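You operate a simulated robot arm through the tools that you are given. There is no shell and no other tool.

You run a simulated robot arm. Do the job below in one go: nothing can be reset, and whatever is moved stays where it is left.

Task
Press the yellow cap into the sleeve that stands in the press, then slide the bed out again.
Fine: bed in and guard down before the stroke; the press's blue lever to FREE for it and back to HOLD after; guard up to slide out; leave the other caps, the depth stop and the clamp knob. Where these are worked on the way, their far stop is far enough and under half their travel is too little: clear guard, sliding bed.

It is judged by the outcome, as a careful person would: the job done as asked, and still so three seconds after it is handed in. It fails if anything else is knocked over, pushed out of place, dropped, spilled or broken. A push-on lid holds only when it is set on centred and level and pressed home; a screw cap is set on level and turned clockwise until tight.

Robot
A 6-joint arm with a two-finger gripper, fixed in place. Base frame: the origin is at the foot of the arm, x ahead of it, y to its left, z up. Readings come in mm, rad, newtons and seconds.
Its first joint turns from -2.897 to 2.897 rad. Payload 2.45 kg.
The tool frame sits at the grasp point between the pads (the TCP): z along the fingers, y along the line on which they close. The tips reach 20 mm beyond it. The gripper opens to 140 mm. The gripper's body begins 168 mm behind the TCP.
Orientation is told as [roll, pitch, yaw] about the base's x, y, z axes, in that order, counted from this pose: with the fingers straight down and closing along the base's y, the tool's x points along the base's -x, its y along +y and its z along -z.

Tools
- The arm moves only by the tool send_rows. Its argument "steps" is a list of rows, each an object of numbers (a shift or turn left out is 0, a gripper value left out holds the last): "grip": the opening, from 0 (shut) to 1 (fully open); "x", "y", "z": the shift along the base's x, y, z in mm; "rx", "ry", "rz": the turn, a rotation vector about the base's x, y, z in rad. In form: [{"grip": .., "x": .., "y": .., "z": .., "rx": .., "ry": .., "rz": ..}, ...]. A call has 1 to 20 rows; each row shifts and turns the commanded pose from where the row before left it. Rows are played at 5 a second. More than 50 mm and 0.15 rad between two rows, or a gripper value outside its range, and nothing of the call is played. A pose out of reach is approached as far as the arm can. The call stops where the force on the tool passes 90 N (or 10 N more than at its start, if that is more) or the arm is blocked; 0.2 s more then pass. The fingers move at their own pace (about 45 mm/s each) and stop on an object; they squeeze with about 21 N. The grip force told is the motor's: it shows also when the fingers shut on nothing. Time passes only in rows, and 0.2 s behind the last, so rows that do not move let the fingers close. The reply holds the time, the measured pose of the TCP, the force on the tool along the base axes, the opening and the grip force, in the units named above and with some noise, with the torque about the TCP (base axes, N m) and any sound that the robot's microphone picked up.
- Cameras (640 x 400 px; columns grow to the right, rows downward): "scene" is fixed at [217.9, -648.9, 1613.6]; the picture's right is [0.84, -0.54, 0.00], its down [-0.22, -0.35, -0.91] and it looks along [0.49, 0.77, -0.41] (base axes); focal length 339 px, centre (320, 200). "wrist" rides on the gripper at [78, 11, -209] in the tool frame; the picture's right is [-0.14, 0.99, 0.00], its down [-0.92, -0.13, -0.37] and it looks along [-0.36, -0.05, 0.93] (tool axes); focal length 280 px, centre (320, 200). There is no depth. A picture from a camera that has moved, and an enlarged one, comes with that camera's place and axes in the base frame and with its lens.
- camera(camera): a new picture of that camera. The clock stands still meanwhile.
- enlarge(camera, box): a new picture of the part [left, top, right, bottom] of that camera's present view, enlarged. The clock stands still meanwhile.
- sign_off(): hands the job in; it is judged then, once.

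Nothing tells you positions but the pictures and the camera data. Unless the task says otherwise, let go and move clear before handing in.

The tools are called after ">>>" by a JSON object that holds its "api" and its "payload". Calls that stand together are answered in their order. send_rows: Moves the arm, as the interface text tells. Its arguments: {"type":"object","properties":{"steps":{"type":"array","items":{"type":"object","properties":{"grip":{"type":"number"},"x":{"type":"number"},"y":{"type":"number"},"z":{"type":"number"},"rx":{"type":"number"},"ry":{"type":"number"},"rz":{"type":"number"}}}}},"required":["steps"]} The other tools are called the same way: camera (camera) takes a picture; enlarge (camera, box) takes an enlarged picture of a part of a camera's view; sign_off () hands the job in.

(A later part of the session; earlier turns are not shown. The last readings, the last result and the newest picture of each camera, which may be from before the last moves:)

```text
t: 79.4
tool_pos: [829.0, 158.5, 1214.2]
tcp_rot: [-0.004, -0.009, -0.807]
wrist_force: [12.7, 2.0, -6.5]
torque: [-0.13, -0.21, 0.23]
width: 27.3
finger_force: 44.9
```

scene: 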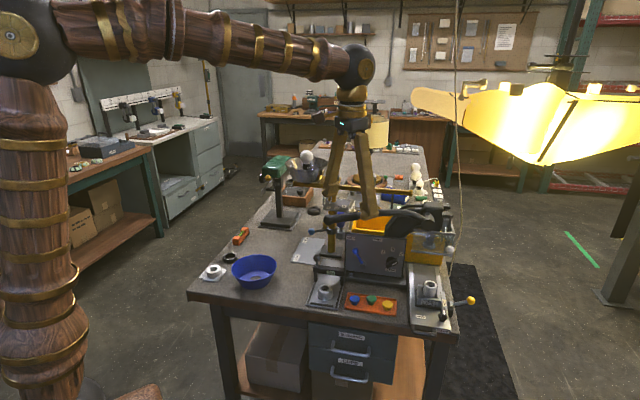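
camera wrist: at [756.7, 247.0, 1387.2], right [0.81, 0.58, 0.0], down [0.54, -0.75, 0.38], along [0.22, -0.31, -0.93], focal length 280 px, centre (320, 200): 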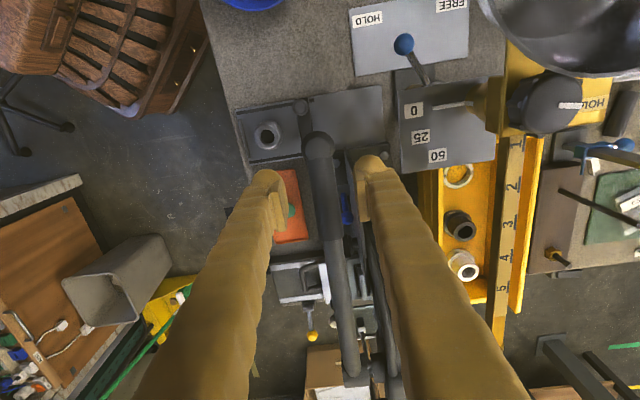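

>>> {"api": "send_rows", "payload": {"steps": [{"x": 1.4, "y": -1.4, "z": 4.7}, {"x": 1.4, "y": -1.4, "z": 4.7}, {"x": 1.5, "y": -1.5, "z": 4.65}, {"z": 0}]}}

>>> {"api": "enlarge", "payload": {"camera": "scene", "box": [410, 215, 460, 275]}}

```text
t: 80.4
tool_pos: [832.3, 154.0, 1226.2]
tcp_rot: [-0.001, -0.009, -0.808]
wrist_force: [-15.5, -7.1, -7.0]
torque: [0.58, 0.81, -0.07]
width: 27.1
finger_force: 45.5
```

```text
6.67 times, centred on (435, 245) of scene
camera zoom: at [217.9, -648.9, 1613.6], right [0.84, -0.54, 0.0], down [-0.22, -0.35, -0.91], along [0.49, 0.77, -0.41], focal length 2258 px, centre (-447, -100)
```

zoom: 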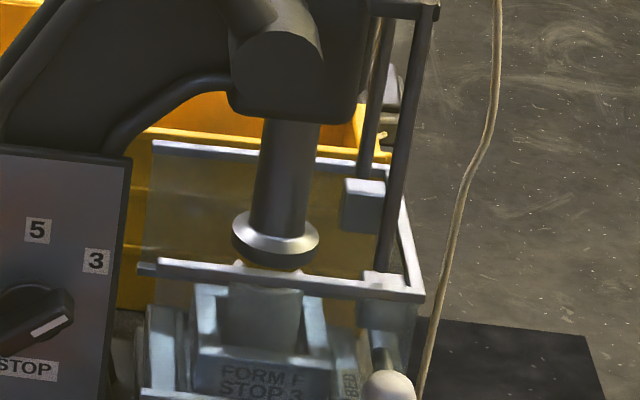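

>>> {"api": "send_rows", "payload": {"steps": [{"x": 1.2, "y": -1.8, "z": 4.6}, {"x": 1.5, "y": -1.5, "z": 4.6}, {"x": 1.6, "y": -1.6, "z": 4.55}, {"x": 1.6, "y": -1.7, "z": 4.55}, {"z": 0}]}}

>>> {"api": "enlarge", "payload": {"camera": "scene", "box": [410, 215, 460, 275]}}

```text
t: 81.6
tool_pos: [837.9, 147.2, 1244.4]
tcp_rot: [-0.002, -0.009, -0.808]
wrist_force: [-23.2, -9.0, -16.4]
torque: [0.93, 1.2, -0.19]
width: 27.4
finger_force: 44.7
```

```text
6.67 times, centred on (435, 245) of scene
camera zoom: at [217.9, -648.9, 1613.6], right [0.84, -0.54, 0.0], down [-0.22, -0.35, -0.91], along [0.49, 0.77, -0.41], focal length 2258 px, centre (-447, -100)
```

zoom: 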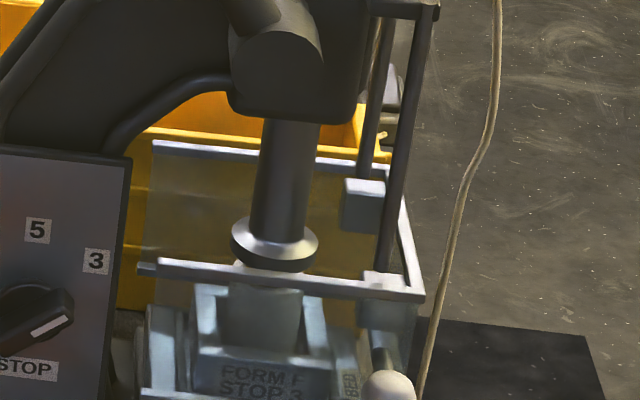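

Pull force is now rising to 16 N at the lever as the ram engages the cap. I'll continue.

>>> {"api": "send_rows", "payload": {"steps": [{"x": 1.2, "y": -2.3, "z": 4.5}, {"x": 1.7, "y": -1.8, "z": 4.5}, {"x": 1.8, "y": -1.9, "z": 4.45}, {"x": 1.8, "y": -1.9, "z": 4.4}, {"z": 0}]}}

>>> {"api": "enlarge", "payload": {"camera": "scene", "box": [410, 215, 460, 275]}}

```text
t: 82.8
tool_pos: [845.2, 141.1, 1262.3]
tcp_rot: [-0.002, -0.009, -0.81]
wrist_force: [-28.3, -22.4, -17.4]
torque: [0.39, 0.77, -0.35]
width: 27.9
finger_force: 44.6
```

```text
6.67 times, centred on (435, 245) of scene
camera zoom: at [217.9, -648.9, 1613.6], right [0.84, -0.54, 0.0], down [-0.22, -0.35, -0.91], along [0.49, 0.77, -0.41], focal length 2258 px, centre (-447, -100)
```

zoom: 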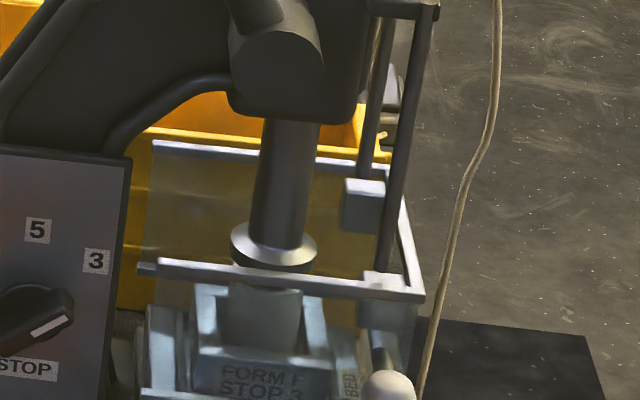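

>>> {"api": "send_rows", "payload": {"steps": [{"x": 1.0, "y": -2.7, "z": 4.3}, {"x": 1.8, "y": -2.1, "z": 4.3}, {"x": 2.0, "y": -2.1, "z": 4.2}, {"x": 2.1, "y": -2.2, "z": 4.2}, {"z": 0}]}}

>>> {"api": "enlarge", "payload": {"camera": "scene", "box": [410, 215, 460, 275]}}

>>> {"api": "enlarge", "payload": {"camera": "scene", "box": [300, 100, 460, 260]}}

```text
t: 84.0
tool_pos: [854.5, 131.8, 1280.5]
tcp_rot: [0.0, -0.009, -0.806]
wrist_force: [-0.8, 11.9, -13.8]
torque: [0.59, 0.41, 0.31]
width: 27.7
finger_force: 44.7
```

```text
6.67 times, centred on (435, 245) of scene
camera zoom: at [217.9, -648.9, 1613.6], right [0.84, -0.54, 0.0], down [-0.22, -0.35, -0.91], along [0.49, 0.77, -0.41], focal length 2258 px, centre (-447, -100)
```

zoom: 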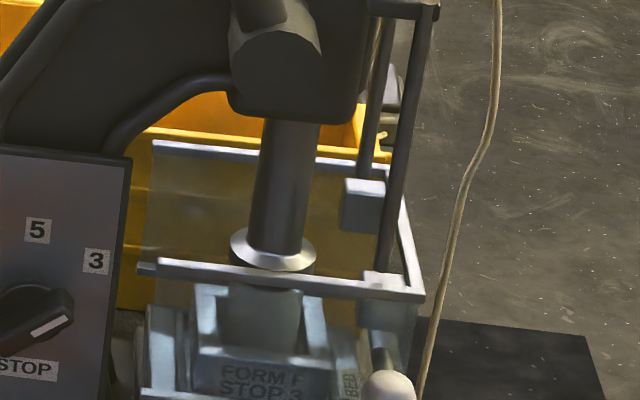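

```text
2.50 times, centred on (380, 180) of scene
camera zoom: at [217.9, -648.9, 1613.6], right [0.84, -0.54, 0.0], down [-0.22, -0.35, -0.91], along [0.49, 0.77, -0.41], focal length 847 px, centre (170, 250)
```

zoom: 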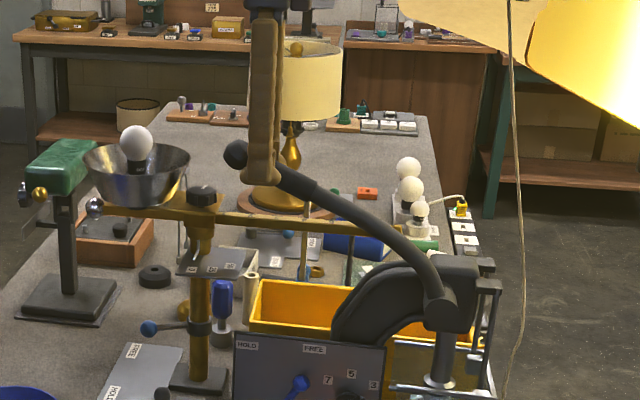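

>>> {"api": "enlarge", "payload": {"camera": "scene", "box": [418, 238, 448, 268]}}

```text
13.33 times, centred on (433, 253) of scene
camera zoom: at [217.9, -648.9, 1613.6], right [0.84, -0.54, 0.0], down [-0.22, -0.35, -0.91], along [0.49, 0.77, -0.41], focal length 4517 px, centre (-1187, -507)
```

zoom: 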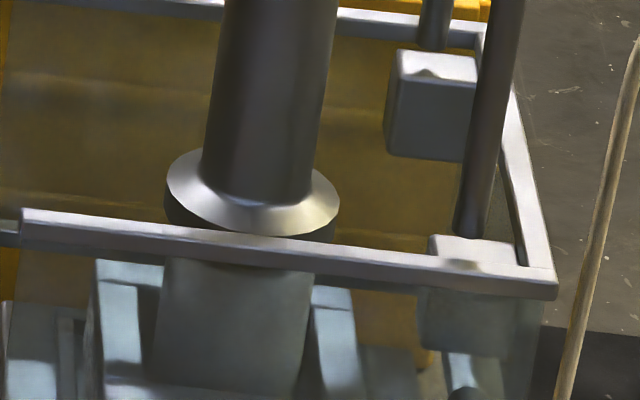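

The ram is close to home. I'll keep following the arc until it firms up at its end.

>>> {"api": "send_rows", "payload": {"steps": [{"x": 2.1, "y": -2.3, "z": 4.1}, {"x": 2.2, "y": -2.3, "z": 4.05}, {"x": 2.2, "y": -2.4, "z": 4.0}, {"x": 2.3, "y": -2.4, "z": 3.95}, {"z": 0}]}}

>>> {"api": "enlarge", "payload": {"camera": "scene", "box": [418, 238, 448, 268]}}

```text
t: 85.2
tool_pos: [861.8, 121.8, 1297.7]
tcp_rot: [0.0, -0.01, -0.807]
wrist_force: [-0.1, 0.3, 0.4]
torque: [0.01, 0.01, 0.0]
width: 14.0
finger_force: 0.0
```

```text
13.33 times, centred on (433, 253) of scene
camera zoom: at [217.9, -648.9, 1613.6], right [0.84, -0.54, 0.0], down [-0.22, -0.35, -0.91], along [0.49, 0.77, -0.41], focal length 4517 px, centre (-1187, -507)
```

zoom: 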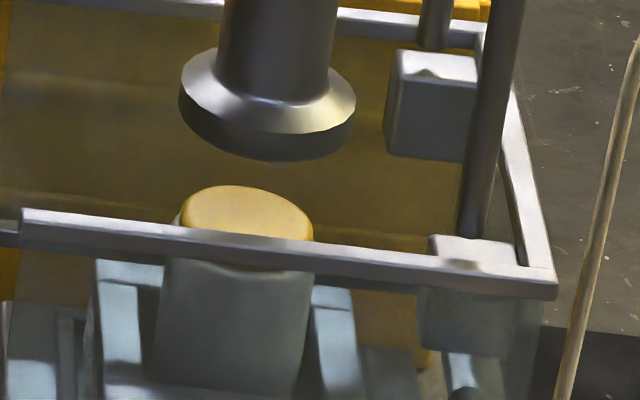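

The fingers slipped off and the lever sprang back on its own, so it's spring-returned. The cap has gone down several millimetres, and I'll look closely at how far it's seated.

>>> {"api": "enlarge", "payload": {"camera": "scene", "box": [422, 248, 438, 266]}}

>>> {"api": "enlarge", "payload": {"camera": "scene", "box": [300, 130, 460, 270]}}

```text
16.00 times, centred on (430, 257) of scene
camera zoom: at [217.9, -648.9, 1613.6], right [0.84, -0.54, 0.0], down [-0.22, -0.35, -0.91], along [0.49, 0.77, -0.41], focal length 5420 px, centre (-1440, -712)
```

zoom: 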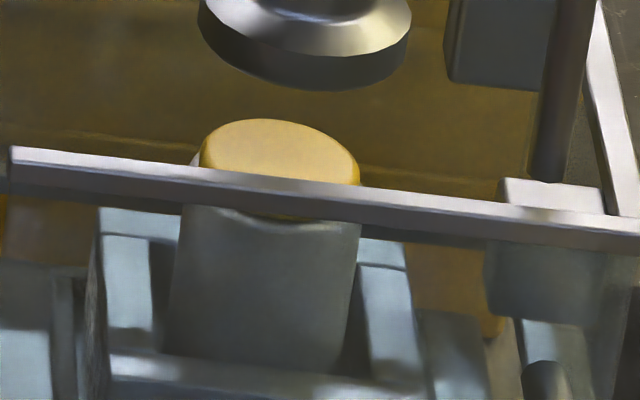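

```text
2.86 times, centred on (380, 200) of scene
camera zoom: at [217.9, -648.9, 1613.6], right [0.84, -0.54, 0.0], down [-0.22, -0.35, -0.91], along [0.49, 0.77, -0.41], focal length 968 px, centre (149, 200)
```

zoom: 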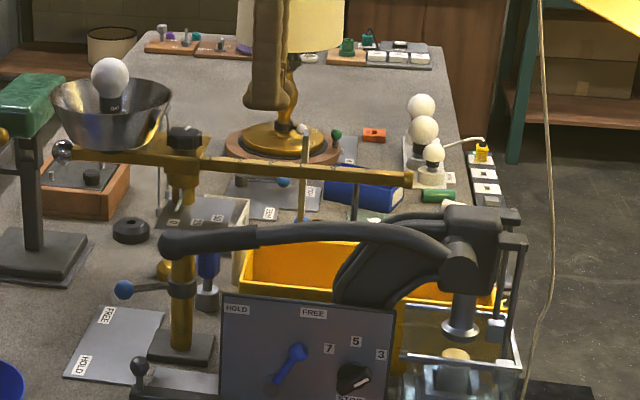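

The cap has moved in about 7 mm, close to home, but I'm not sure the ram bottomed. I'll do a full stroke with a more positive hold, with closed fingers pointing forward underneath the lever so I can lift it to its stop. First I'll back away and reorient.

>>> {"api": "send_rows", "payload": {"steps": [{"x": -26, "y": -25, "grip": 0, "rz": 0.1428}, {"x": -27, "y": -25.5, "rz": 0.1428}, {"x": -27, "y": -25.5, "rz": 0.1428}, {"rz": 0.1428}, {"rz": 0.1428}, {"rz": 0.1428}, {"rz": 0.1428}, {"rz": 0.1428}, {"rz": 0.1428}, {"rz": 0.1428}, {"rz": 0.1428}, {"z": 0}]}}

>>> {"api": "send_rows", "payload": {"steps": [{"x": -5, "y": 5.5, "z": -28, "rx": 0.0939, "ry": -0.0981}, {"x": -5, "y": 5.5, "z": -28, "rx": 0.0939, "ry": -0.0981}, {"x": -5, "y": 5.5, "z": -28, "rx": 0.0939, "ry": -0.0981}, {"x": -5, "y": 5.5, "z": -28, "rx": 0.0939, "ry": -0.0981}, {"x": -5, "y": 5.5, "z": -28, "rx": 0.0939, "ry": -0.0981}, {"x": -5, "y": 5.5, "z": -28, "rx": 0.0939, "ry": -0.0981}, {"x": -5, "y": 5.5, "z": -28, "rx": 0.0939, "ry": -0.0981}, {"x": -5, "y": 5.5, "z": -28, "rx": 0.0939, "ry": -0.0981}, {"x": -5, "y": 5.5, "z": -27, "rx": 0.0939, "ry": -0.0981}, {"z": 0}]}}

>>> {"api": "camera", "payload": {"camera": "wrist"}}

>>> {"api": "camera", "payload": {"camera": "scene"}}

```text
t: 87.8
tool_pos: [781.7, 46.0, 1294.8]
tcp_rot: [-0.003, -0.008, 0.763]
wrist_force: [0.5, 0.5, 0.3]
torque: [-0.03, -0.01, 0.02]
width: 0.1
finger_force: 20.4
```

```text
t: 90.0
tool_pos: [737.8, 96.6, 1043.6]
tcp_rot: [0.002, -1.232, 0.759]
wrist_force: [0.5, 0.8, 0.3]
torque: [0.03, -0.03, -0.02]
width: 0.0
finger_force: 21.6
```

```text
taken
camera wrist: at [569.7, -49.3, 1038.5], right [-0.65, 0.75, 0.13], down [0.06, -0.12, 0.99], along [0.76, 0.65, 0.03], focal length 280 px, centre (320, 200)
```

wrist: 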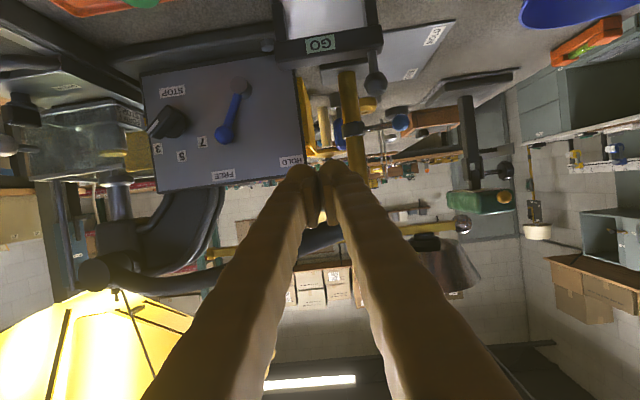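

```text
taken
```

scene: 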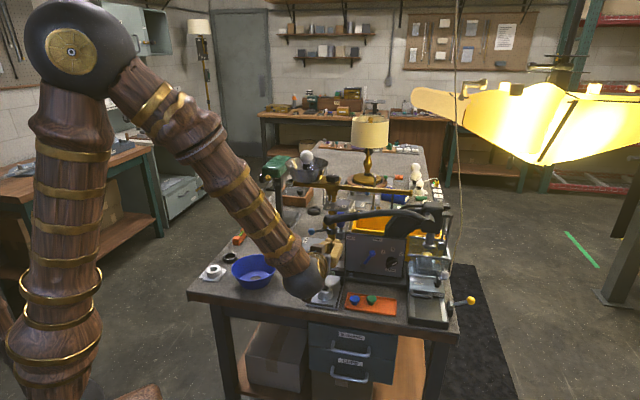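

The fingers point forward, just below lever height, at the left end. I'll slide them in beneath the lever.

>>> {"api": "send_rows", "payload": {"steps": [{"x": 25.5, "y": 24.4}, {"x": 25.5, "y": 24.4}, {"x": 15, "y": 14.4}, {"x": 10.5, "y": 10.1}, {"z": 0}]}}

>>> {"api": "camera", "payload": {"camera": "wrist"}}

>>> {"api": "enlarge", "payload": {"camera": "scene", "box": [300, 180, 400, 270]}}

```text
t: 91.2
tool_pos: [812.2, 169.6, 1044.5]
tcp_rot: [0.001, -1.229, 0.76]
wrist_force: [-0.6, 0.9, 0.0]
torque: [0.0, 0.01, -0.03]
width: 0.0
finger_force: 20.9
```

```text
taken
camera wrist: at [644.6, 22.9, 1040.3], right [-0.65, 0.75, 0.13], down [0.06, -0.12, 0.99], along [0.76, 0.65, 0.03], focal length 280 px, centre (320, 200)
```

wrist: 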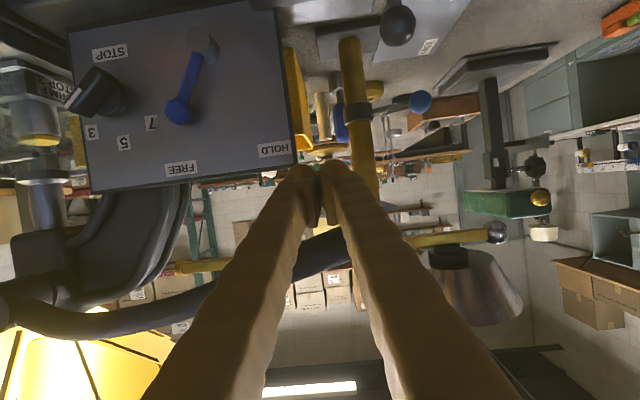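

```text
4.44 times, centred on (350, 225) of scene
camera zoom: at [217.9, -648.9, 1613.6], right [0.84, -0.54, 0.0], down [-0.22, -0.35, -0.91], along [0.49, 0.77, -0.41], focal length 1506 px, centre (187, 89)
```

zoom: 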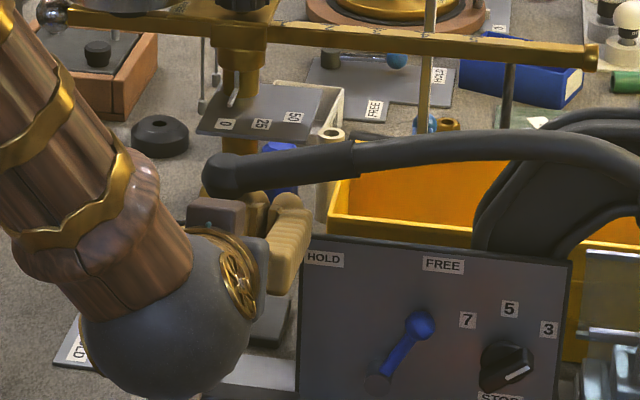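

The fingers are under the lever. From here the wrist camera can also see the sleeve and cap from the side, so I'll enlarge that.

>>> {"api": "enlarge", "payload": {"camera": "wrist", "box": [0, 60, 100, 200]}}

>>> {"api": "enlarge", "payload": {"camera": "wrist", "box": [230, 130, 410, 290]}}

```text
2.86 times, centred on (50, 130) of wrist
camera zoom: at [644.6, 22.9, 1040.3], right [-0.65, 0.75, 0.13], down [0.06, -0.12, 0.99], along [0.76, 0.65, 0.03], focal length 801 px, centre (1091, 400)
```

zoom: 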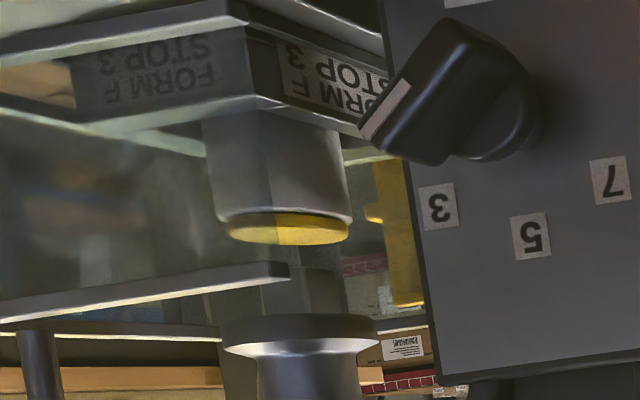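

```text
2.50 times, centred on (320, 210) of wrist
camera zoom: at [644.6, 22.9, 1040.3], right [-0.65, 0.75, 0.13], down [0.06, -0.12, 0.99], along [0.76, 0.65, 0.03], focal length 701 px, centre (320, 175)
```

zoom: 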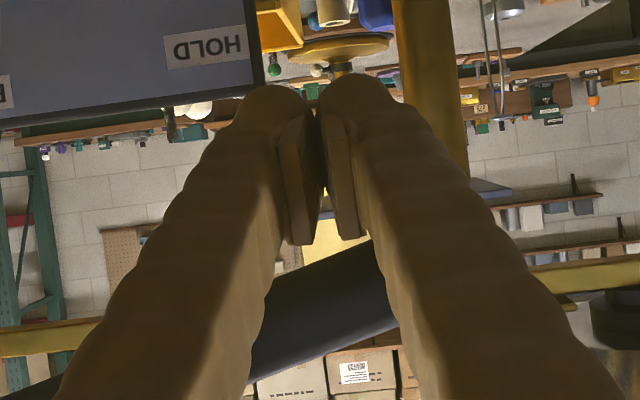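

>>> {"api": "enlarge", "payload": {"camera": "wrist", "box": [22, 110, 62, 160]}}

```text
8.00 times, centred on (42, 135) of wrist
camera zoom: at [644.6, 22.9, 1040.3], right [-0.65, 0.75, 0.13], down [0.06, -0.12, 0.99], along [0.76, 0.65, 0.03], focal length 2243 px, centre (2544, 720)
```

zoom: 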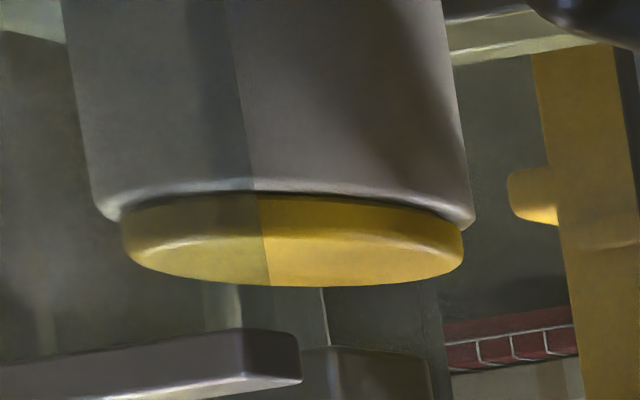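

From the side the cap's flange sits flush against the sleeve rim. I'll do one confirming full stroke with this positive under-lever hold to make sure it's pressed to the stop, lifting along the lever's arc.

>>> {"api": "send_rows", "payload": {"steps": [{"x": -0.7, "y": 0.7, "z": 6.5}, {"x": -0.7, "y": 0.7, "z": 6.5}, {"x": -0.7, "y": 0.7, "z": 6.5}, {"z": 7.7}, {"z": 7.7}, {"z": 7.7}, {"z": 7.7}, {"x": 0.5, "y": -0.5, "z": 8.1}, {"x": 0.5, "y": -0.5, "z": 8.1}, {"x": 0.5, "y": -0.5, "z": 8.1}, {"z": 0}]}}

>>> {"api": "enlarge", "payload": {"camera": "scene", "box": [300, 150, 460, 280]}}

>>> {"api": "camera", "payload": {"camera": "wrist"}}

```text
t: 93.6
tool_pos: [813.6, 170.6, 1118.8]
tcp_rot: [0.0, -1.231, 0.761]
wrist_force: [-2.7, 0.0, -4.3]
torque: [-0.04, -0.15, 0.05]
width: 0.1
finger_force: 21.0
```

```text
3.08 times, centred on (380, 215) of scene
camera zoom: at [217.9, -648.9, 1613.6], right [0.84, -0.54, 0.0], down [-0.22, -0.35, -0.91], along [0.49, 0.77, -0.41], focal length 1042 px, centre (135, 154)
```

zoom: 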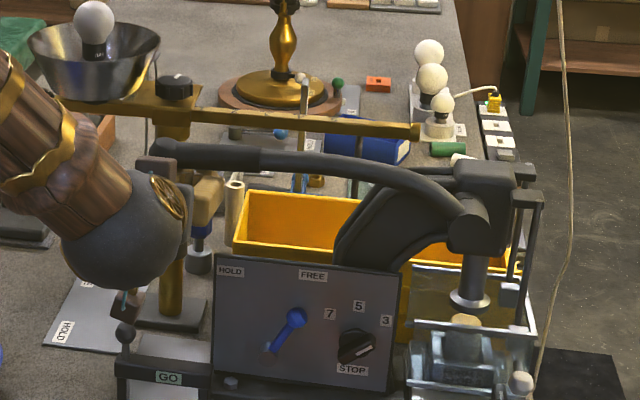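

```text
taken
camera wrist: at [644.9, 23.9, 1114.2], right [-0.65, 0.75, 0.13], down [0.06, -0.12, 0.99], along [0.76, 0.65, 0.03], focal length 280 px, centre (320, 200)
```

wrist: 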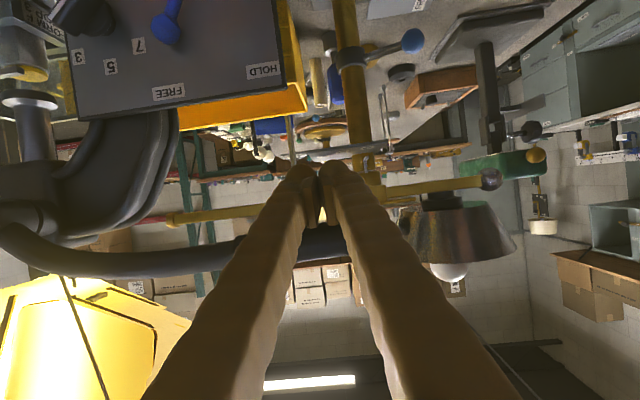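

The lever lifts cleanly. I'll continue along the arc.

>>> {"api": "send_rows", "payload": {"steps": [{"x": 0.9, "y": -1.0, "z": 8.1}, {"x": 0.9, "y": -1.0, "z": 8.1}, {"x": 0.9, "y": -1.0, "z": 8.0}, {"x": 1.4, "y": -1.5, "z": 7.9}, {"x": 1.4, "y": -1.5, "z": 7.9}, {"x": 1.5, "y": -1.5, "z": 7.8}, {"x": 1.9, "y": -2.0, "z": 7.7}, {"x": 1.9, "y": -2.0, "z": 7.7}, {"x": 1.9, "y": -2.0, "z": 7.6}, {"z": 0}]}}

>>> {"api": "enlarge", "payload": {"camera": "scene", "box": [418, 238, 448, 268]}}

```text
t: 95.8
tool_pos: [823.2, 157.5, 1189.0]
tcp_rot: [0.001, -1.23, 0.761]
wrist_force: [-3.5, -5.0, -6.5]
torque: [0.25, 0.09, -0.16]
width: 0.3
finger_force: 29.6
```

```text
13.33 times, centred on (433, 253) of scene
camera zoom: at [217.9, -648.9, 1613.6], right [0.84, -0.54, 0.0], down [-0.22, -0.35, -0.91], along [0.49, 0.77, -0.41], focal length 4517 px, centre (-1187, -507)
```

zoom: 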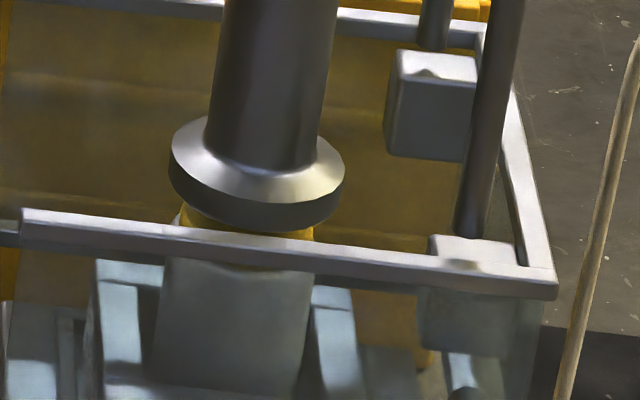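

>>> {"api": "send_rows", "payload": {"steps": [{"x": 2.3, "y": -2.4, "z": 7.4}, {"x": 2.4, "y": -2.5, "z": 7.4}, {"x": 2.4, "y": -2.5, "z": 7.4}, {"x": 2.1, "y": -2.2, "z": 5.3}, {"x": 2.1, "y": -2.2, "z": 5.3}, {"x": 2.1, "y": -2.2, "z": 5.3}, {"x": 2.1, "y": -2.2, "z": 5.2}, {"z": 0}]}}

>>> {"api": "enlarge", "payload": {"camera": "scene", "box": [418, 238, 448, 268]}}

>>> {"api": "enlarge", "payload": {"camera": "scene", "box": [300, 120, 460, 270]}}

```text
t: 97.6
tool_pos: [840.9, 140.8, 1235.5]
tcp_rot: [0.0, -1.23, 0.763]
wrist_force: [-2.0, 1.1, -2.0]
torque: [0.0, 0.01, -0.01]
width: 0.0
finger_force: 29.2
```

```text
13.33 times, centred on (433, 253) of scene
camera zoom: at [217.9, -648.9, 1613.6], right [0.84, -0.54, 0.0], down [-0.22, -0.35, -0.91], along [0.49, 0.77, -0.41], focal length 4517 px, centre (-1187, -507)
```

zoom: 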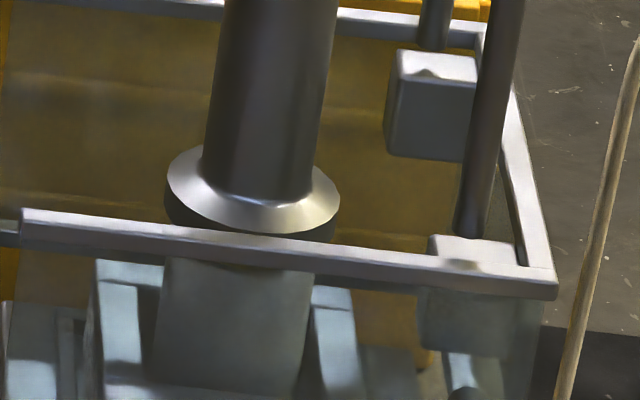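

```text
2.67 times, centred on (380, 195) of scene
camera zoom: at [217.9, -648.9, 1613.6], right [0.84, -0.54, 0.0], down [-0.22, -0.35, -0.91], along [0.49, 0.77, -0.41], focal length 903 px, centre (160, 213)
```

zoom: 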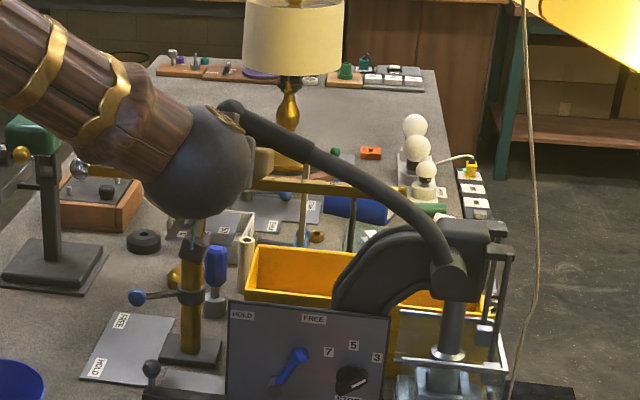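

The ram is back at the same low position as before. I'll push on gently to feel the end of travel.

>>> {"api": "send_rows", "payload": {"steps": [{"x": 1.9, "y": -2.0, "z": 4.0}, {"x": 1.9, "y": -2.0, "z": 4.0}, {"z": 0}]}}

>>> {"api": "enlarge", "payload": {"camera": "scene", "box": [418, 238, 448, 268]}}

```text
t: 98.4
tool_pos: [843.8, 135.4, 1240.8]
tcp_rot: [0.006, -1.23, 0.76]
wrist_force: [-17.6, 12.4, -24.5]
torque: [0.31, 0.21, -0.09]
width: 0.3
finger_force: 29.9
```

```text
13.33 times, centred on (433, 253) of scene
camera zoom: at [217.9, -648.9, 1613.6], right [0.84, -0.54, 0.0], down [-0.22, -0.35, -0.91], along [0.49, 0.77, -0.41], focal length 4517 px, centre (-1187, -507)
```

zoom: 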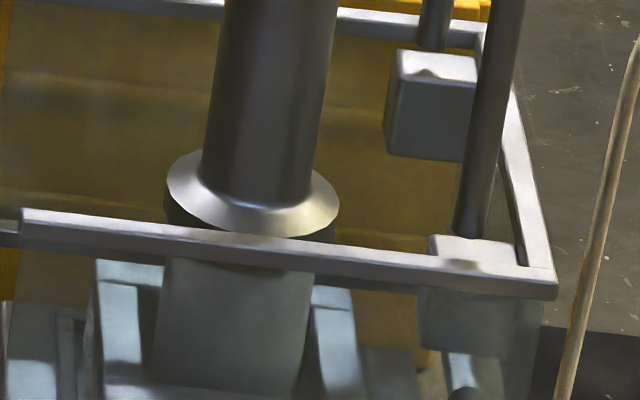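

The force is rising at about 32 N with almost no ram motion. I'll press a little more to make sure it's home.

>>> {"api": "send_rows", "payload": {"steps": [{"x": 0.9, "y": -1.0, "z": 2.0}, {"z": 0}]}}

>>> {"api": "enlarge", "payload": {"camera": "scene", "box": [418, 238, 448, 268]}}

```text
t: 99.0
tool_pos: [844.5, 135.6, 1240.8]
tcp_rot: [0.009, -1.228, 0.756]
wrist_force: [-41.4, 16.8, -55.3]
torque: [0.79, 0.38, -0.43]
width: 0.0
finger_force: 29.0
```

```text
13.33 times, centred on (433, 253) of scene
camera zoom: at [217.9, -648.9, 1613.6], right [0.84, -0.54, 0.0], down [-0.22, -0.35, -0.91], along [0.49, 0.77, -0.41], focal length 4517 px, centre (-1187, -507)
```

zoom: 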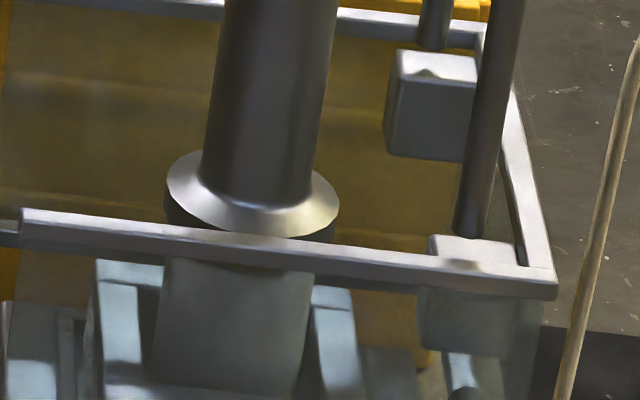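

It's at a firm stop: about 70 N with no further ram motion. Now I'll let the lever back down under control along the same arc.

>>> {"api": "send_rows", "payload": {"steps": [{"x": -0.9, "y": 1.0, "z": -2.0}, {"x": -1.9, "y": 2.0, "z": -4.0}, {"x": -1.9, "y": 2.0, "z": -4.0}, {"x": -2.1, "y": 2.2, "z": -5.3}, {"x": -2.1, "y": 2.2, "z": -5.3}, {"x": -2.1, "y": 2.2, "z": -5.3}, {"x": -2.1, "y": 2.2, "z": -5.2}, {"x": -2.4, "y": 2.5, "z": -7.4}, {"x": -2.4, "y": 2.5, "z": -7.4}, {"x": -2.3, "y": 2.4, "z": -7.4}, {"x": -1.9, "y": 2.0, "z": -7.6}, {"x": -1.9, "y": 2.0, "z": -7.7}, {"x": -1.9, "y": 2.0, "z": -7.7}, {"x": -1.5, "y": 1.5, "z": -7.8}, {"x": -1.4, "y": 1.5, "z": -7.9}, {"x": -1.4, "y": 1.5, "z": -7.9}, {"x": -0.9, "y": 1.0, "z": -8.0}, {"x": -0.9, "y": 1.0, "z": -8.1}, {"x": -0.9, "y": 1.0, "z": -8.1}, {"z": 0}]}}

>>> {"api": "send_rows", "payload": {"steps": [{"x": -0.5, "y": 0.5, "z": -8.1}, {"x": -0.5, "y": 0.5, "z": -8.1}, {"x": -0.5, "y": 0.5, "z": -8.1}, {"z": -7.7}, {"z": -7.7}, {"z": -7.7}, {"z": -7.7}, {"x": 0.7, "y": -0.7, "z": -6.5}, {"x": 0.7, "y": -0.7, "z": -6.5}, {"x": 0.7, "y": -0.7, "z": -6.5}, {"z": 0}]}}

>>> {"api": "enlarge", "payload": {"camera": "scene", "box": [300, 170, 460, 280]}}

>>> {"api": "enlarge", "payload": {"camera": "wrist", "box": [0, 60, 100, 200]}}

```text
t: 103.2
tool_pos: [812.4, 169.5, 1122.3]
tcp_rot: [0.004, -1.231, 0.759]
wrist_force: [1.9, -4.3, -4.6]
torque: [0.02, -0.12, 0.02]
width: 0.2
finger_force: 29.2
```

```text
t: 105.6
tool_pos: [812.2, 168.0, 1044.8]
tcp_rot: [0.002, -1.231, 0.762]
wrist_force: [0.3, 0.4, -0.2]
torque: [-0.03, -0.01, 0.01]
width: 0.1
finger_force: 29.8
```

```text
3.64 times, centred on (380, 225) of scene
camera zoom: at [217.9, -648.9, 1613.6], right [0.84, -0.54, 0.0], down [-0.22, -0.35, -0.91], along [0.49, 0.77, -0.41], focal length 1232 px, centre (102, 109)
```

zoom: 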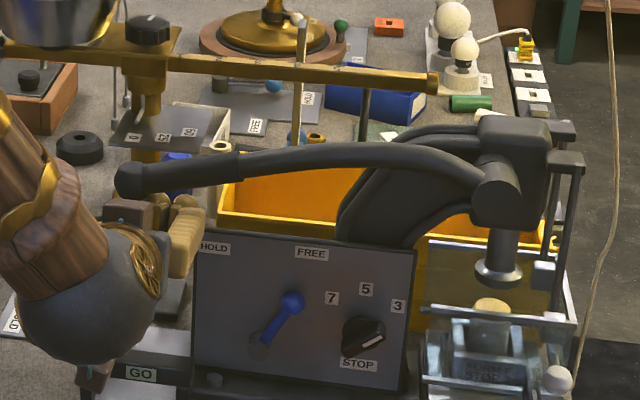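

```text
2.86 times, centred on (50, 130) of wrist
camera zoom: at [644.7, 21.4, 1040.4], right [-0.65, 0.75, 0.13], down [0.06, -0.12, 0.99], along [0.76, 0.65, 0.03], focal length 801 px, centre (1091, 400)
```

zoom: 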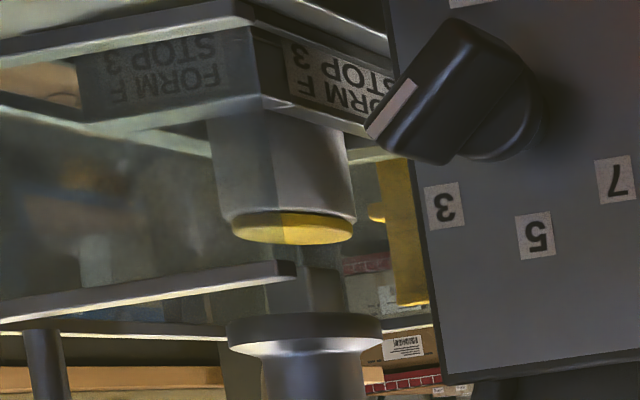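

The lever is back at rest, the ram is up and the cap is flush. Now I'll return the blue lever to HOLD. I'll withdraw, reorient, and straddle the knob from the front.

>>> {"api": "send_rows", "payload": {"steps": [{"x": -20, "y": -19}, {"x": -30, "y": -29}, {"x": -12, "y": -11.5, "grip": 0.25}, {"x": 21.5, "y": -22.5, "z": -21, "rx": -0.077, "ry": 0.0804}, {"x": 21.5, "y": -22.5, "z": -21, "rx": -0.077, "ry": 0.0804}, {"x": 21.5, "y": -22.5, "z": -21, "rx": -0.077, "ry": 0.0804}, {"x": 21.5, "y": -22.5, "z": -21, "rx": -0.077, "ry": 0.0804}, {"z": 0}]}}

>>> {"api": "camera", "payload": {"camera": "wrist"}}

>>> {"api": "enlarge", "payload": {"camera": "scene", "box": [320, 190, 440, 300]}}

```text
t: 107.4
tool_pos: [841.4, 20.3, 961.5]
tcp_rot: [0.0, -0.783, 0.762]
wrist_force: [1.2, -0.2, -0.1]
torque: [0.0, 0.0, -0.02]
width: 35.0
finger_force: 0.1
```

```text
taken
camera wrist: at [686.7, -112.4, 1054.2], right [-0.61, 0.78, 0.1], down [0.37, 0.18, 0.91], along [0.7, 0.6, -0.4], focal length 280 px, centre (320, 200)
```

wrist: 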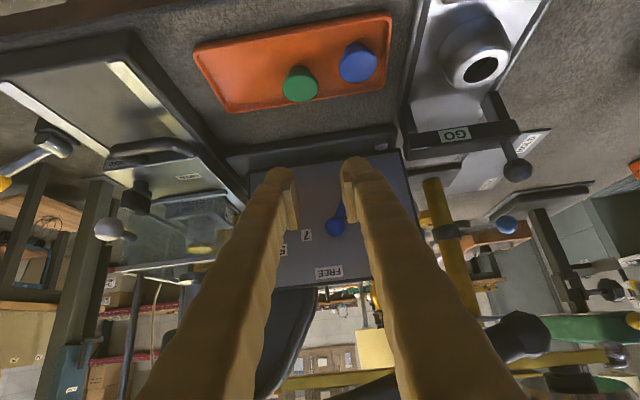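

```text
3.64 times, centred on (380, 245) of scene
camera zoom: at [217.9, -648.9, 1613.6], right [0.84, -0.54, 0.0], down [-0.22, -0.35, -0.91], along [0.49, 0.77, -0.41], focal length 1232 px, centre (102, 36)
```

zoom: 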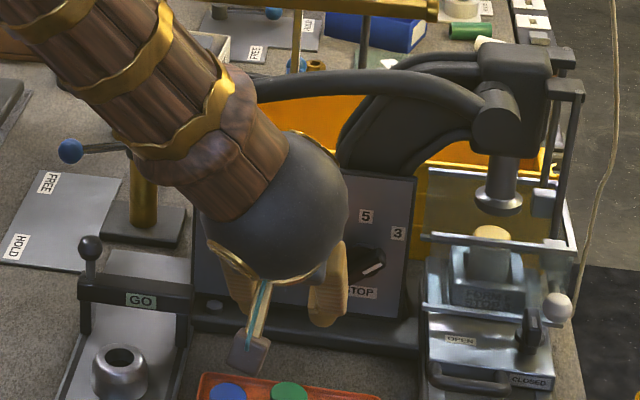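

>>> {"api": "enlarge", "payload": {"camera": "wrist", "box": [270, 150, 390, 250]}}

```text
4.00 times, centred on (330, 200) of wrist
camera zoom: at [686.7, -112.4, 1054.2], right [-0.61, 0.78, 0.1], down [0.37, 0.18, 0.91], along [0.7, 0.6, -0.4], focal length 1122 px, centre (280, 200)
```

zoom: 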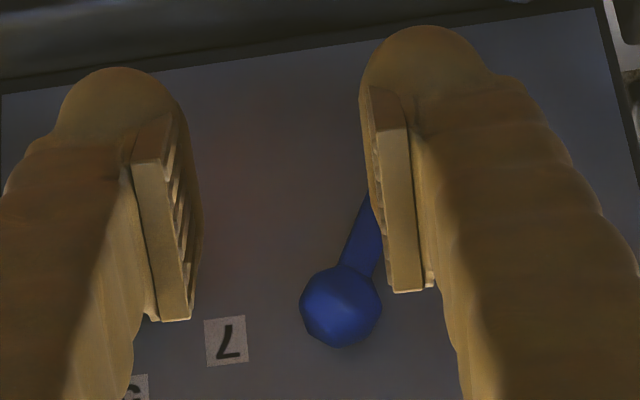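

The knob centre is at r≈559.5. I'll shift to centre on it and move in to straddle it.

>>> {"api": "send_rows", "payload": {"steps": [{"x": -4.7, "y": 4.9}, {"x": 20, "y": 19.2}, {"x": 20, "y": 19.2}, {"x": 10, "y": 9.6}, {"z": 0}]}}

>>> {"api": "enlarge", "payload": {"camera": "wrist", "box": [250, 130, 390, 250]}}

```text
t: 108.6
tool_pos: [883.6, 71.9, 961.7]
tcp_rot: [0.001, -0.785, 0.764]
wrist_force: [-0.1, 0.6, 0.1]
torque: [0.0, -0.01, 0.03]
width: 35.0
finger_force: 0.1
```

```text
3.33 times, centred on (320, 190) of wrist
camera zoom: at [728.9, -60.5, 1054.0], right [-0.61, 0.78, 0.1], down [0.37, 0.18, 0.91], along [0.7, 0.6, -0.4], focal length 935 px, centre (320, 233)
```

zoom: 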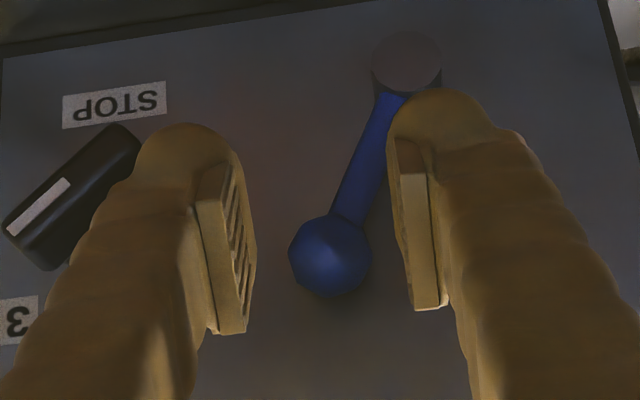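

>>> {"api": "send_rows", "payload": {"steps": [{"x": 10, "y": 9.6}, {"x": 10, "y": 9.6}, {"z": 0}]}}

>>> {"api": "enlarge", "payload": {"camera": "wrist", "box": [250, 130, 390, 250]}}

```text
t: 109.4
tool_pos: [903.2, 90.2, 962.7]
tcp_rot: [-0.002, -0.785, 0.762]
wrist_force: [0.4, 0.0, -0.7]
torque: [-0.03, 0.02, -0.02]
width: 34.9
finger_force: 0.1
```

```text
3.33 times, centred on (320, 190) of wrist
camera zoom: at [749.1, -41.6, 1053.9], right [-0.61, 0.78, 0.1], down [0.37, 0.18, 0.91], along [0.7, 0.6, -0.4], focal length 935 px, centre (320, 233)
```

zoom: 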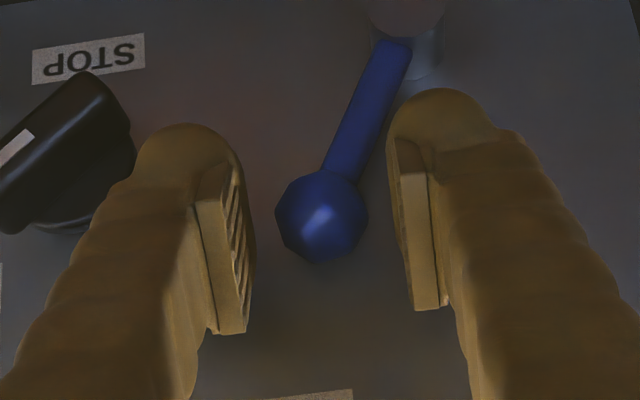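

The knob is between the fingers. I'll sweep left toward HOLD.

>>> {"api": "send_rows", "payload": {"steps": [{"x": -2.8, "y": 2.9}, {"x": -2.8, "y": 2.9}, {"x": -2.8, "y": 2.9}, {"x": -2.8, "y": 2.9}, {"x": -2.8, "y": 2.9}, {"x": -2.8, "y": 2.9}, {"x": -2.8, "y": 2.9}, {"x": -2.8, "y": 2.9}, {"x": -2.8, "y": 2.9}, {"x": -2.8, "y": 2.9}, {"z": 0}]}}

>>> {"api": "enlarge", "payload": {"camera": "wrist", "box": [230, 110, 410, 260]}}

>>> {"api": "enlarge", "payload": {"camera": "scene", "box": [330, 210, 410, 290]}}

```text
t: 111.8
tool_pos: [875.5, 120.4, 962.0]
tcp_rot: [0.0, -0.786, 0.762]
wrist_force: [-0.3, 0.3, -0.1]
torque: [-0.01, -0.05, 0.01]
width: 35.1
finger_force: 0.1
```

```text
2.67 times, centred on (320, 185) of wrist
camera zoom: at [720.9, -12.3, 1053.2], right [-0.61, 0.78, 0.1], down [0.37, 0.18, 0.91], along [0.7, 0.6, -0.4], focal length 748 px, centre (320, 240)
```

zoom: 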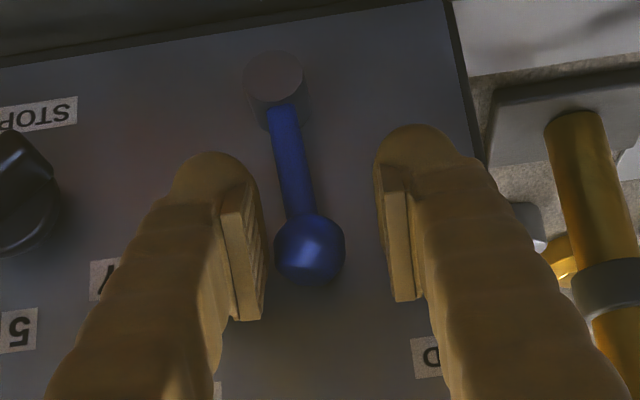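

```text
5.00 times, centred on (370, 250) of scene
camera zoom: at [217.9, -648.9, 1613.6], right [0.84, -0.54, 0.0], down [-0.22, -0.35, -0.91], along [0.49, 0.77, -0.41], focal length 1694 px, centre (70, -50)
```

zoom: 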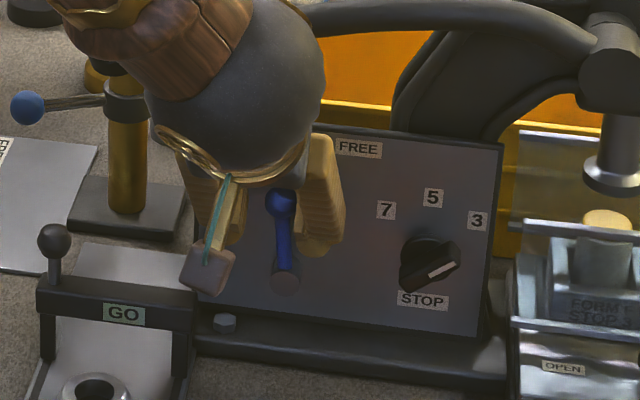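

The lever is passing vertical. I'll continue left to the HOLD stop.

>>> {"api": "send_rows", "payload": {"steps": [{"x": -2.8, "y": 2.9}, {"x": -2.8, "y": 2.9}, {"x": -2.8, "y": 2.9}, {"x": -2.8, "y": 2.9}, {"x": -2.8, "y": 2.9}, {"z": 0}]}}

>>> {"api": "enlarge", "payload": {"camera": "wrist", "box": [230, 110, 410, 260]}}

>>> {"api": "enlarge", "payload": {"camera": "scene", "box": [330, 210, 410, 290]}}

```text
t: 113.2
tool_pos: [860.9, 135.0, 959.5]
tcp_rot: [0.001, -0.787, 0.763]
wrist_force: [-0.2, 0.6, 0.3]
torque: [0.01, 0.0, 0.02]
width: 34.9
finger_force: 0.1
```

```text
2.67 times, centred on (320, 185) of wrist
camera zoom: at [706.9, 3.1, 1052.3], right [-0.61, 0.78, 0.1], down [0.37, 0.18, 0.91], along [0.7, 0.6, -0.4], focal length 748 px, centre (320, 240)
```

zoom: 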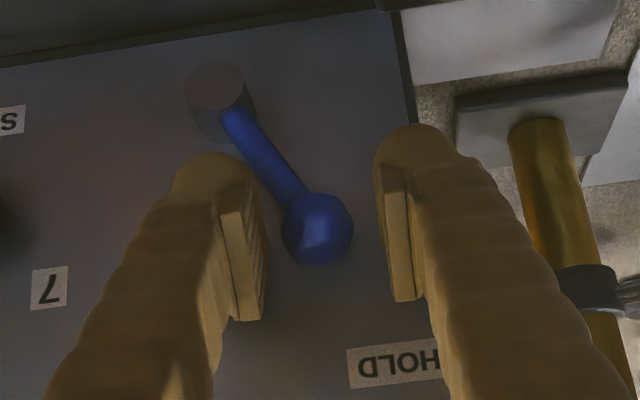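

```text
5.00 times, centred on (370, 250) of scene
camera zoom: at [217.9, -648.9, 1613.6], right [0.84, -0.54, 0.0], down [-0.22, -0.35, -0.91], along [0.49, 0.77, -0.41], focal length 1694 px, centre (70, -50)
```

zoom: 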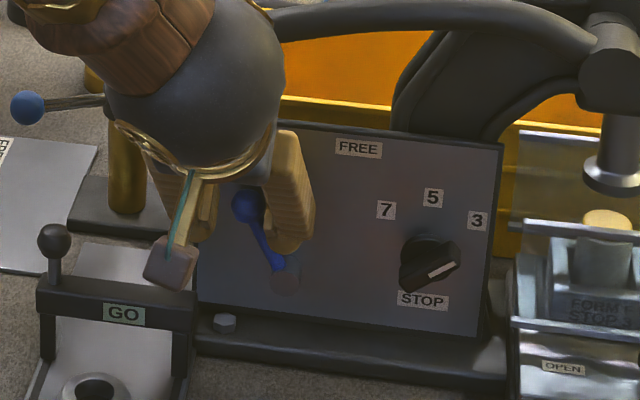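

The blue lever has swung to HOLD. I'll nudge a bit more to confirm it is at the stop.

>>> {"api": "send_rows", "payload": {"steps": [{"x": -2.8, "y": 2.9}, {"x": -2.1, "y": 2.2}, {"z": 0}]}}

>>> {"api": "enlarge", "payload": {"camera": "scene", "box": [330, 210, 410, 290]}}

>>> {"api": "enlarge", "payload": {"camera": "wrist", "box": [230, 110, 410, 260]}}

```text
t: 114.0
tool_pos: [855.7, 139.9, 960.4]
tcp_rot: [0.001, -0.787, 0.76]
wrist_force: [3.8, -3.4, -0.3]
torque: [-0.04, 0.0, -0.08]
width: 38.9
finger_force: 3.2
```

```text
5.00 times, centred on (370, 250) of scene
camera zoom: at [217.9, -648.9, 1613.6], right [0.84, -0.54, 0.0], down [-0.22, -0.35, -0.91], along [0.49, 0.77, -0.41], focal length 1694 px, centre (70, -50)
```

zoom: 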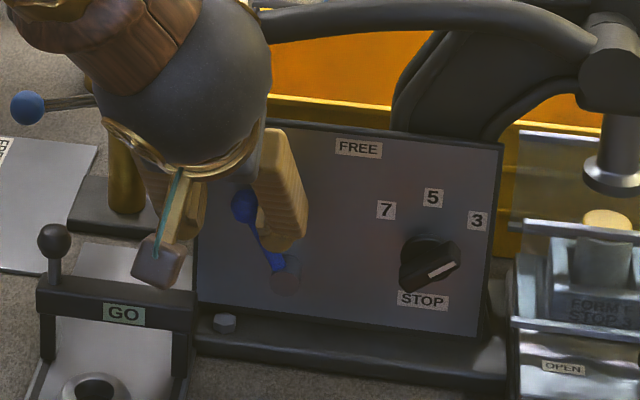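

```text
2.67 times, centred on (320, 185) of wrist
camera zoom: at [702.2, 8.2, 1052.5], right [-0.61, 0.78, 0.1], down [0.37, 0.18, 0.91], along [0.7, 0.6, -0.4], focal length 748 px, centre (320, 240)
```

zoom: 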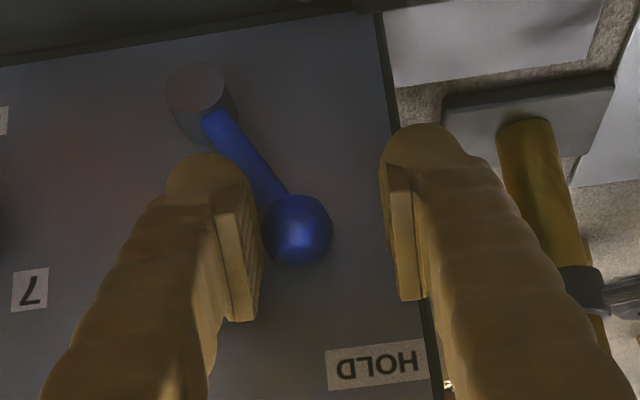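

The knob is firmly at the HOLD stop. I'll back off slightly and withdraw, then go to raise the guard.

>>> {"api": "send_rows", "payload": {"steps": [{"x": 3.5, "y": -3.6}, {"x": -18, "y": -17.2}, {"x": -25, "y": -24}, {"x": -25, "y": -24}, {"z": 0}]}}

>>> {"api": "enlarge", "payload": {"camera": "scene", "box": [310, 190, 470, 310]}}

```text
t: 115.2
tool_pos: [790.0, 74.3, 960.4]
tcp_rot: [-0.001, -0.787, 0.761]
wrist_force: [0.4, -0.6, 0.2]
torque: [0.01, 0.02, 0.05]
width: 35.0
finger_force: 0.0
```

```text
3.33 times, centred on (390, 250) of scene
camera zoom: at [217.9, -648.9, 1613.6], right [0.84, -0.54, 0.0], down [-0.22, -0.35, -0.91], along [0.49, 0.77, -0.41], focal length 1129 px, centre (87, 33)
```

zoom: 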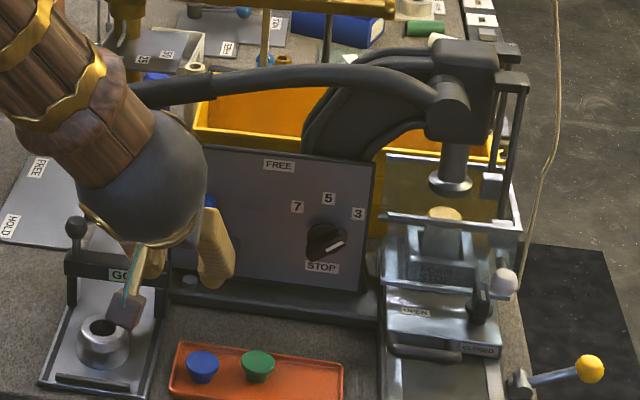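

The blue lever is back at HOLD and the other caps are untouched. Now for the guard: I'll grip its ball from above-front, with the ball near the fingertips so the left finger stays above the clamp knob. First to a pre-hover.

>>> {"api": "send_rows", "payload": {"steps": [{"x": 24.8, "y": -29.9, "z": 10, "rx": -0.0379, "ry": 0.0395}, {"x": 24.8, "y": -29.9, "z": 10, "rx": -0.0379, "ry": 0.0395}, {"x": 24.8, "y": -29.9, "z": 10, "rx": -0.0379, "ry": 0.0395}, {"x": 24.8, "y": -29.9, "z": 10, "rx": -0.0379, "ry": 0.0395}, {"x": 24.8, "y": -29.9, "z": 10, "rx": -0.0379, "ry": 0.0395}, {"x": 24.8, "y": -29.9, "z": 10, "rx": -0.0379, "ry": 0.0395}, {"x": 24.8, "y": -29.9, "z": 10, "rx": -0.0379, "ry": 0.0395}, {"x": 24.8, "y": -29.9, "z": 10, "rx": -0.0379, "ry": 0.0395, "grip": 0.34}, {"z": 0}, {"z": 0}]}}

>>> {"api": "camera", "payload": {"camera": "wrist"}}

>>> {"api": "enlarge", "payload": {"camera": "wrist", "box": [250, 120, 390, 230]}}

```text
t: 117.4
tool_pos: [988.4, -172.0, 1041.6]
tcp_rot: [-0.001, -0.348, 0.762]
wrist_force: [-0.7, -0.1, 0.1]
torque: [-0.01, 0.0, 0.03]
width: 47.5
finger_force: 0.1
```

```text
taken
camera wrist: at [877.6, -262.8, 1211.0], right [-0.59, 0.81, 0.05], down [0.62, 0.42, 0.66], along [0.51, 0.42, -0.75], focal length 280 px, centre (320, 200)
```

wrist: 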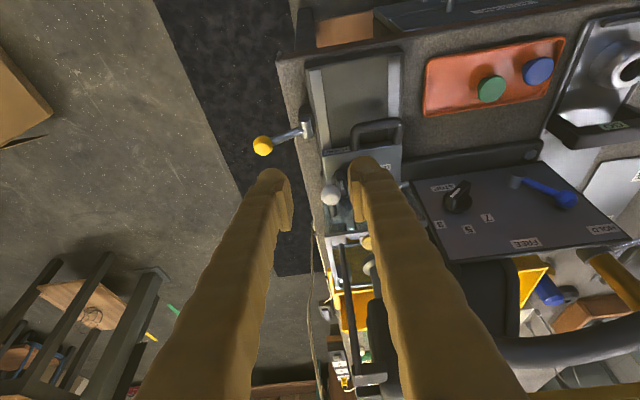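

```text
3.64 times, centred on (320, 175) of wrist
camera zoom: at [877.6, -262.8, 1211.0], right [-0.59, 0.81, 0.05], down [0.62, 0.42, 0.66], along [0.51, 0.42, -0.75], focal length 1020 px, centre (320, 291)
```

zoom: 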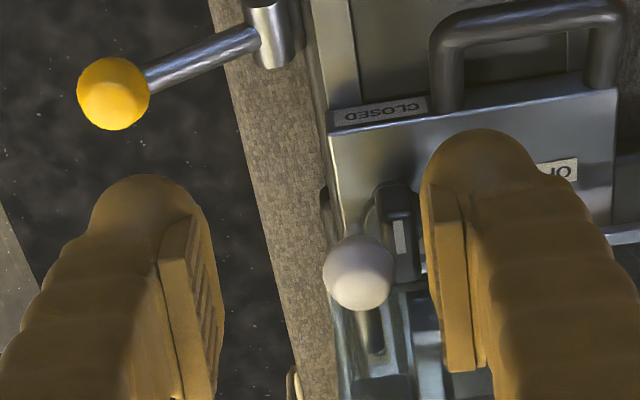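

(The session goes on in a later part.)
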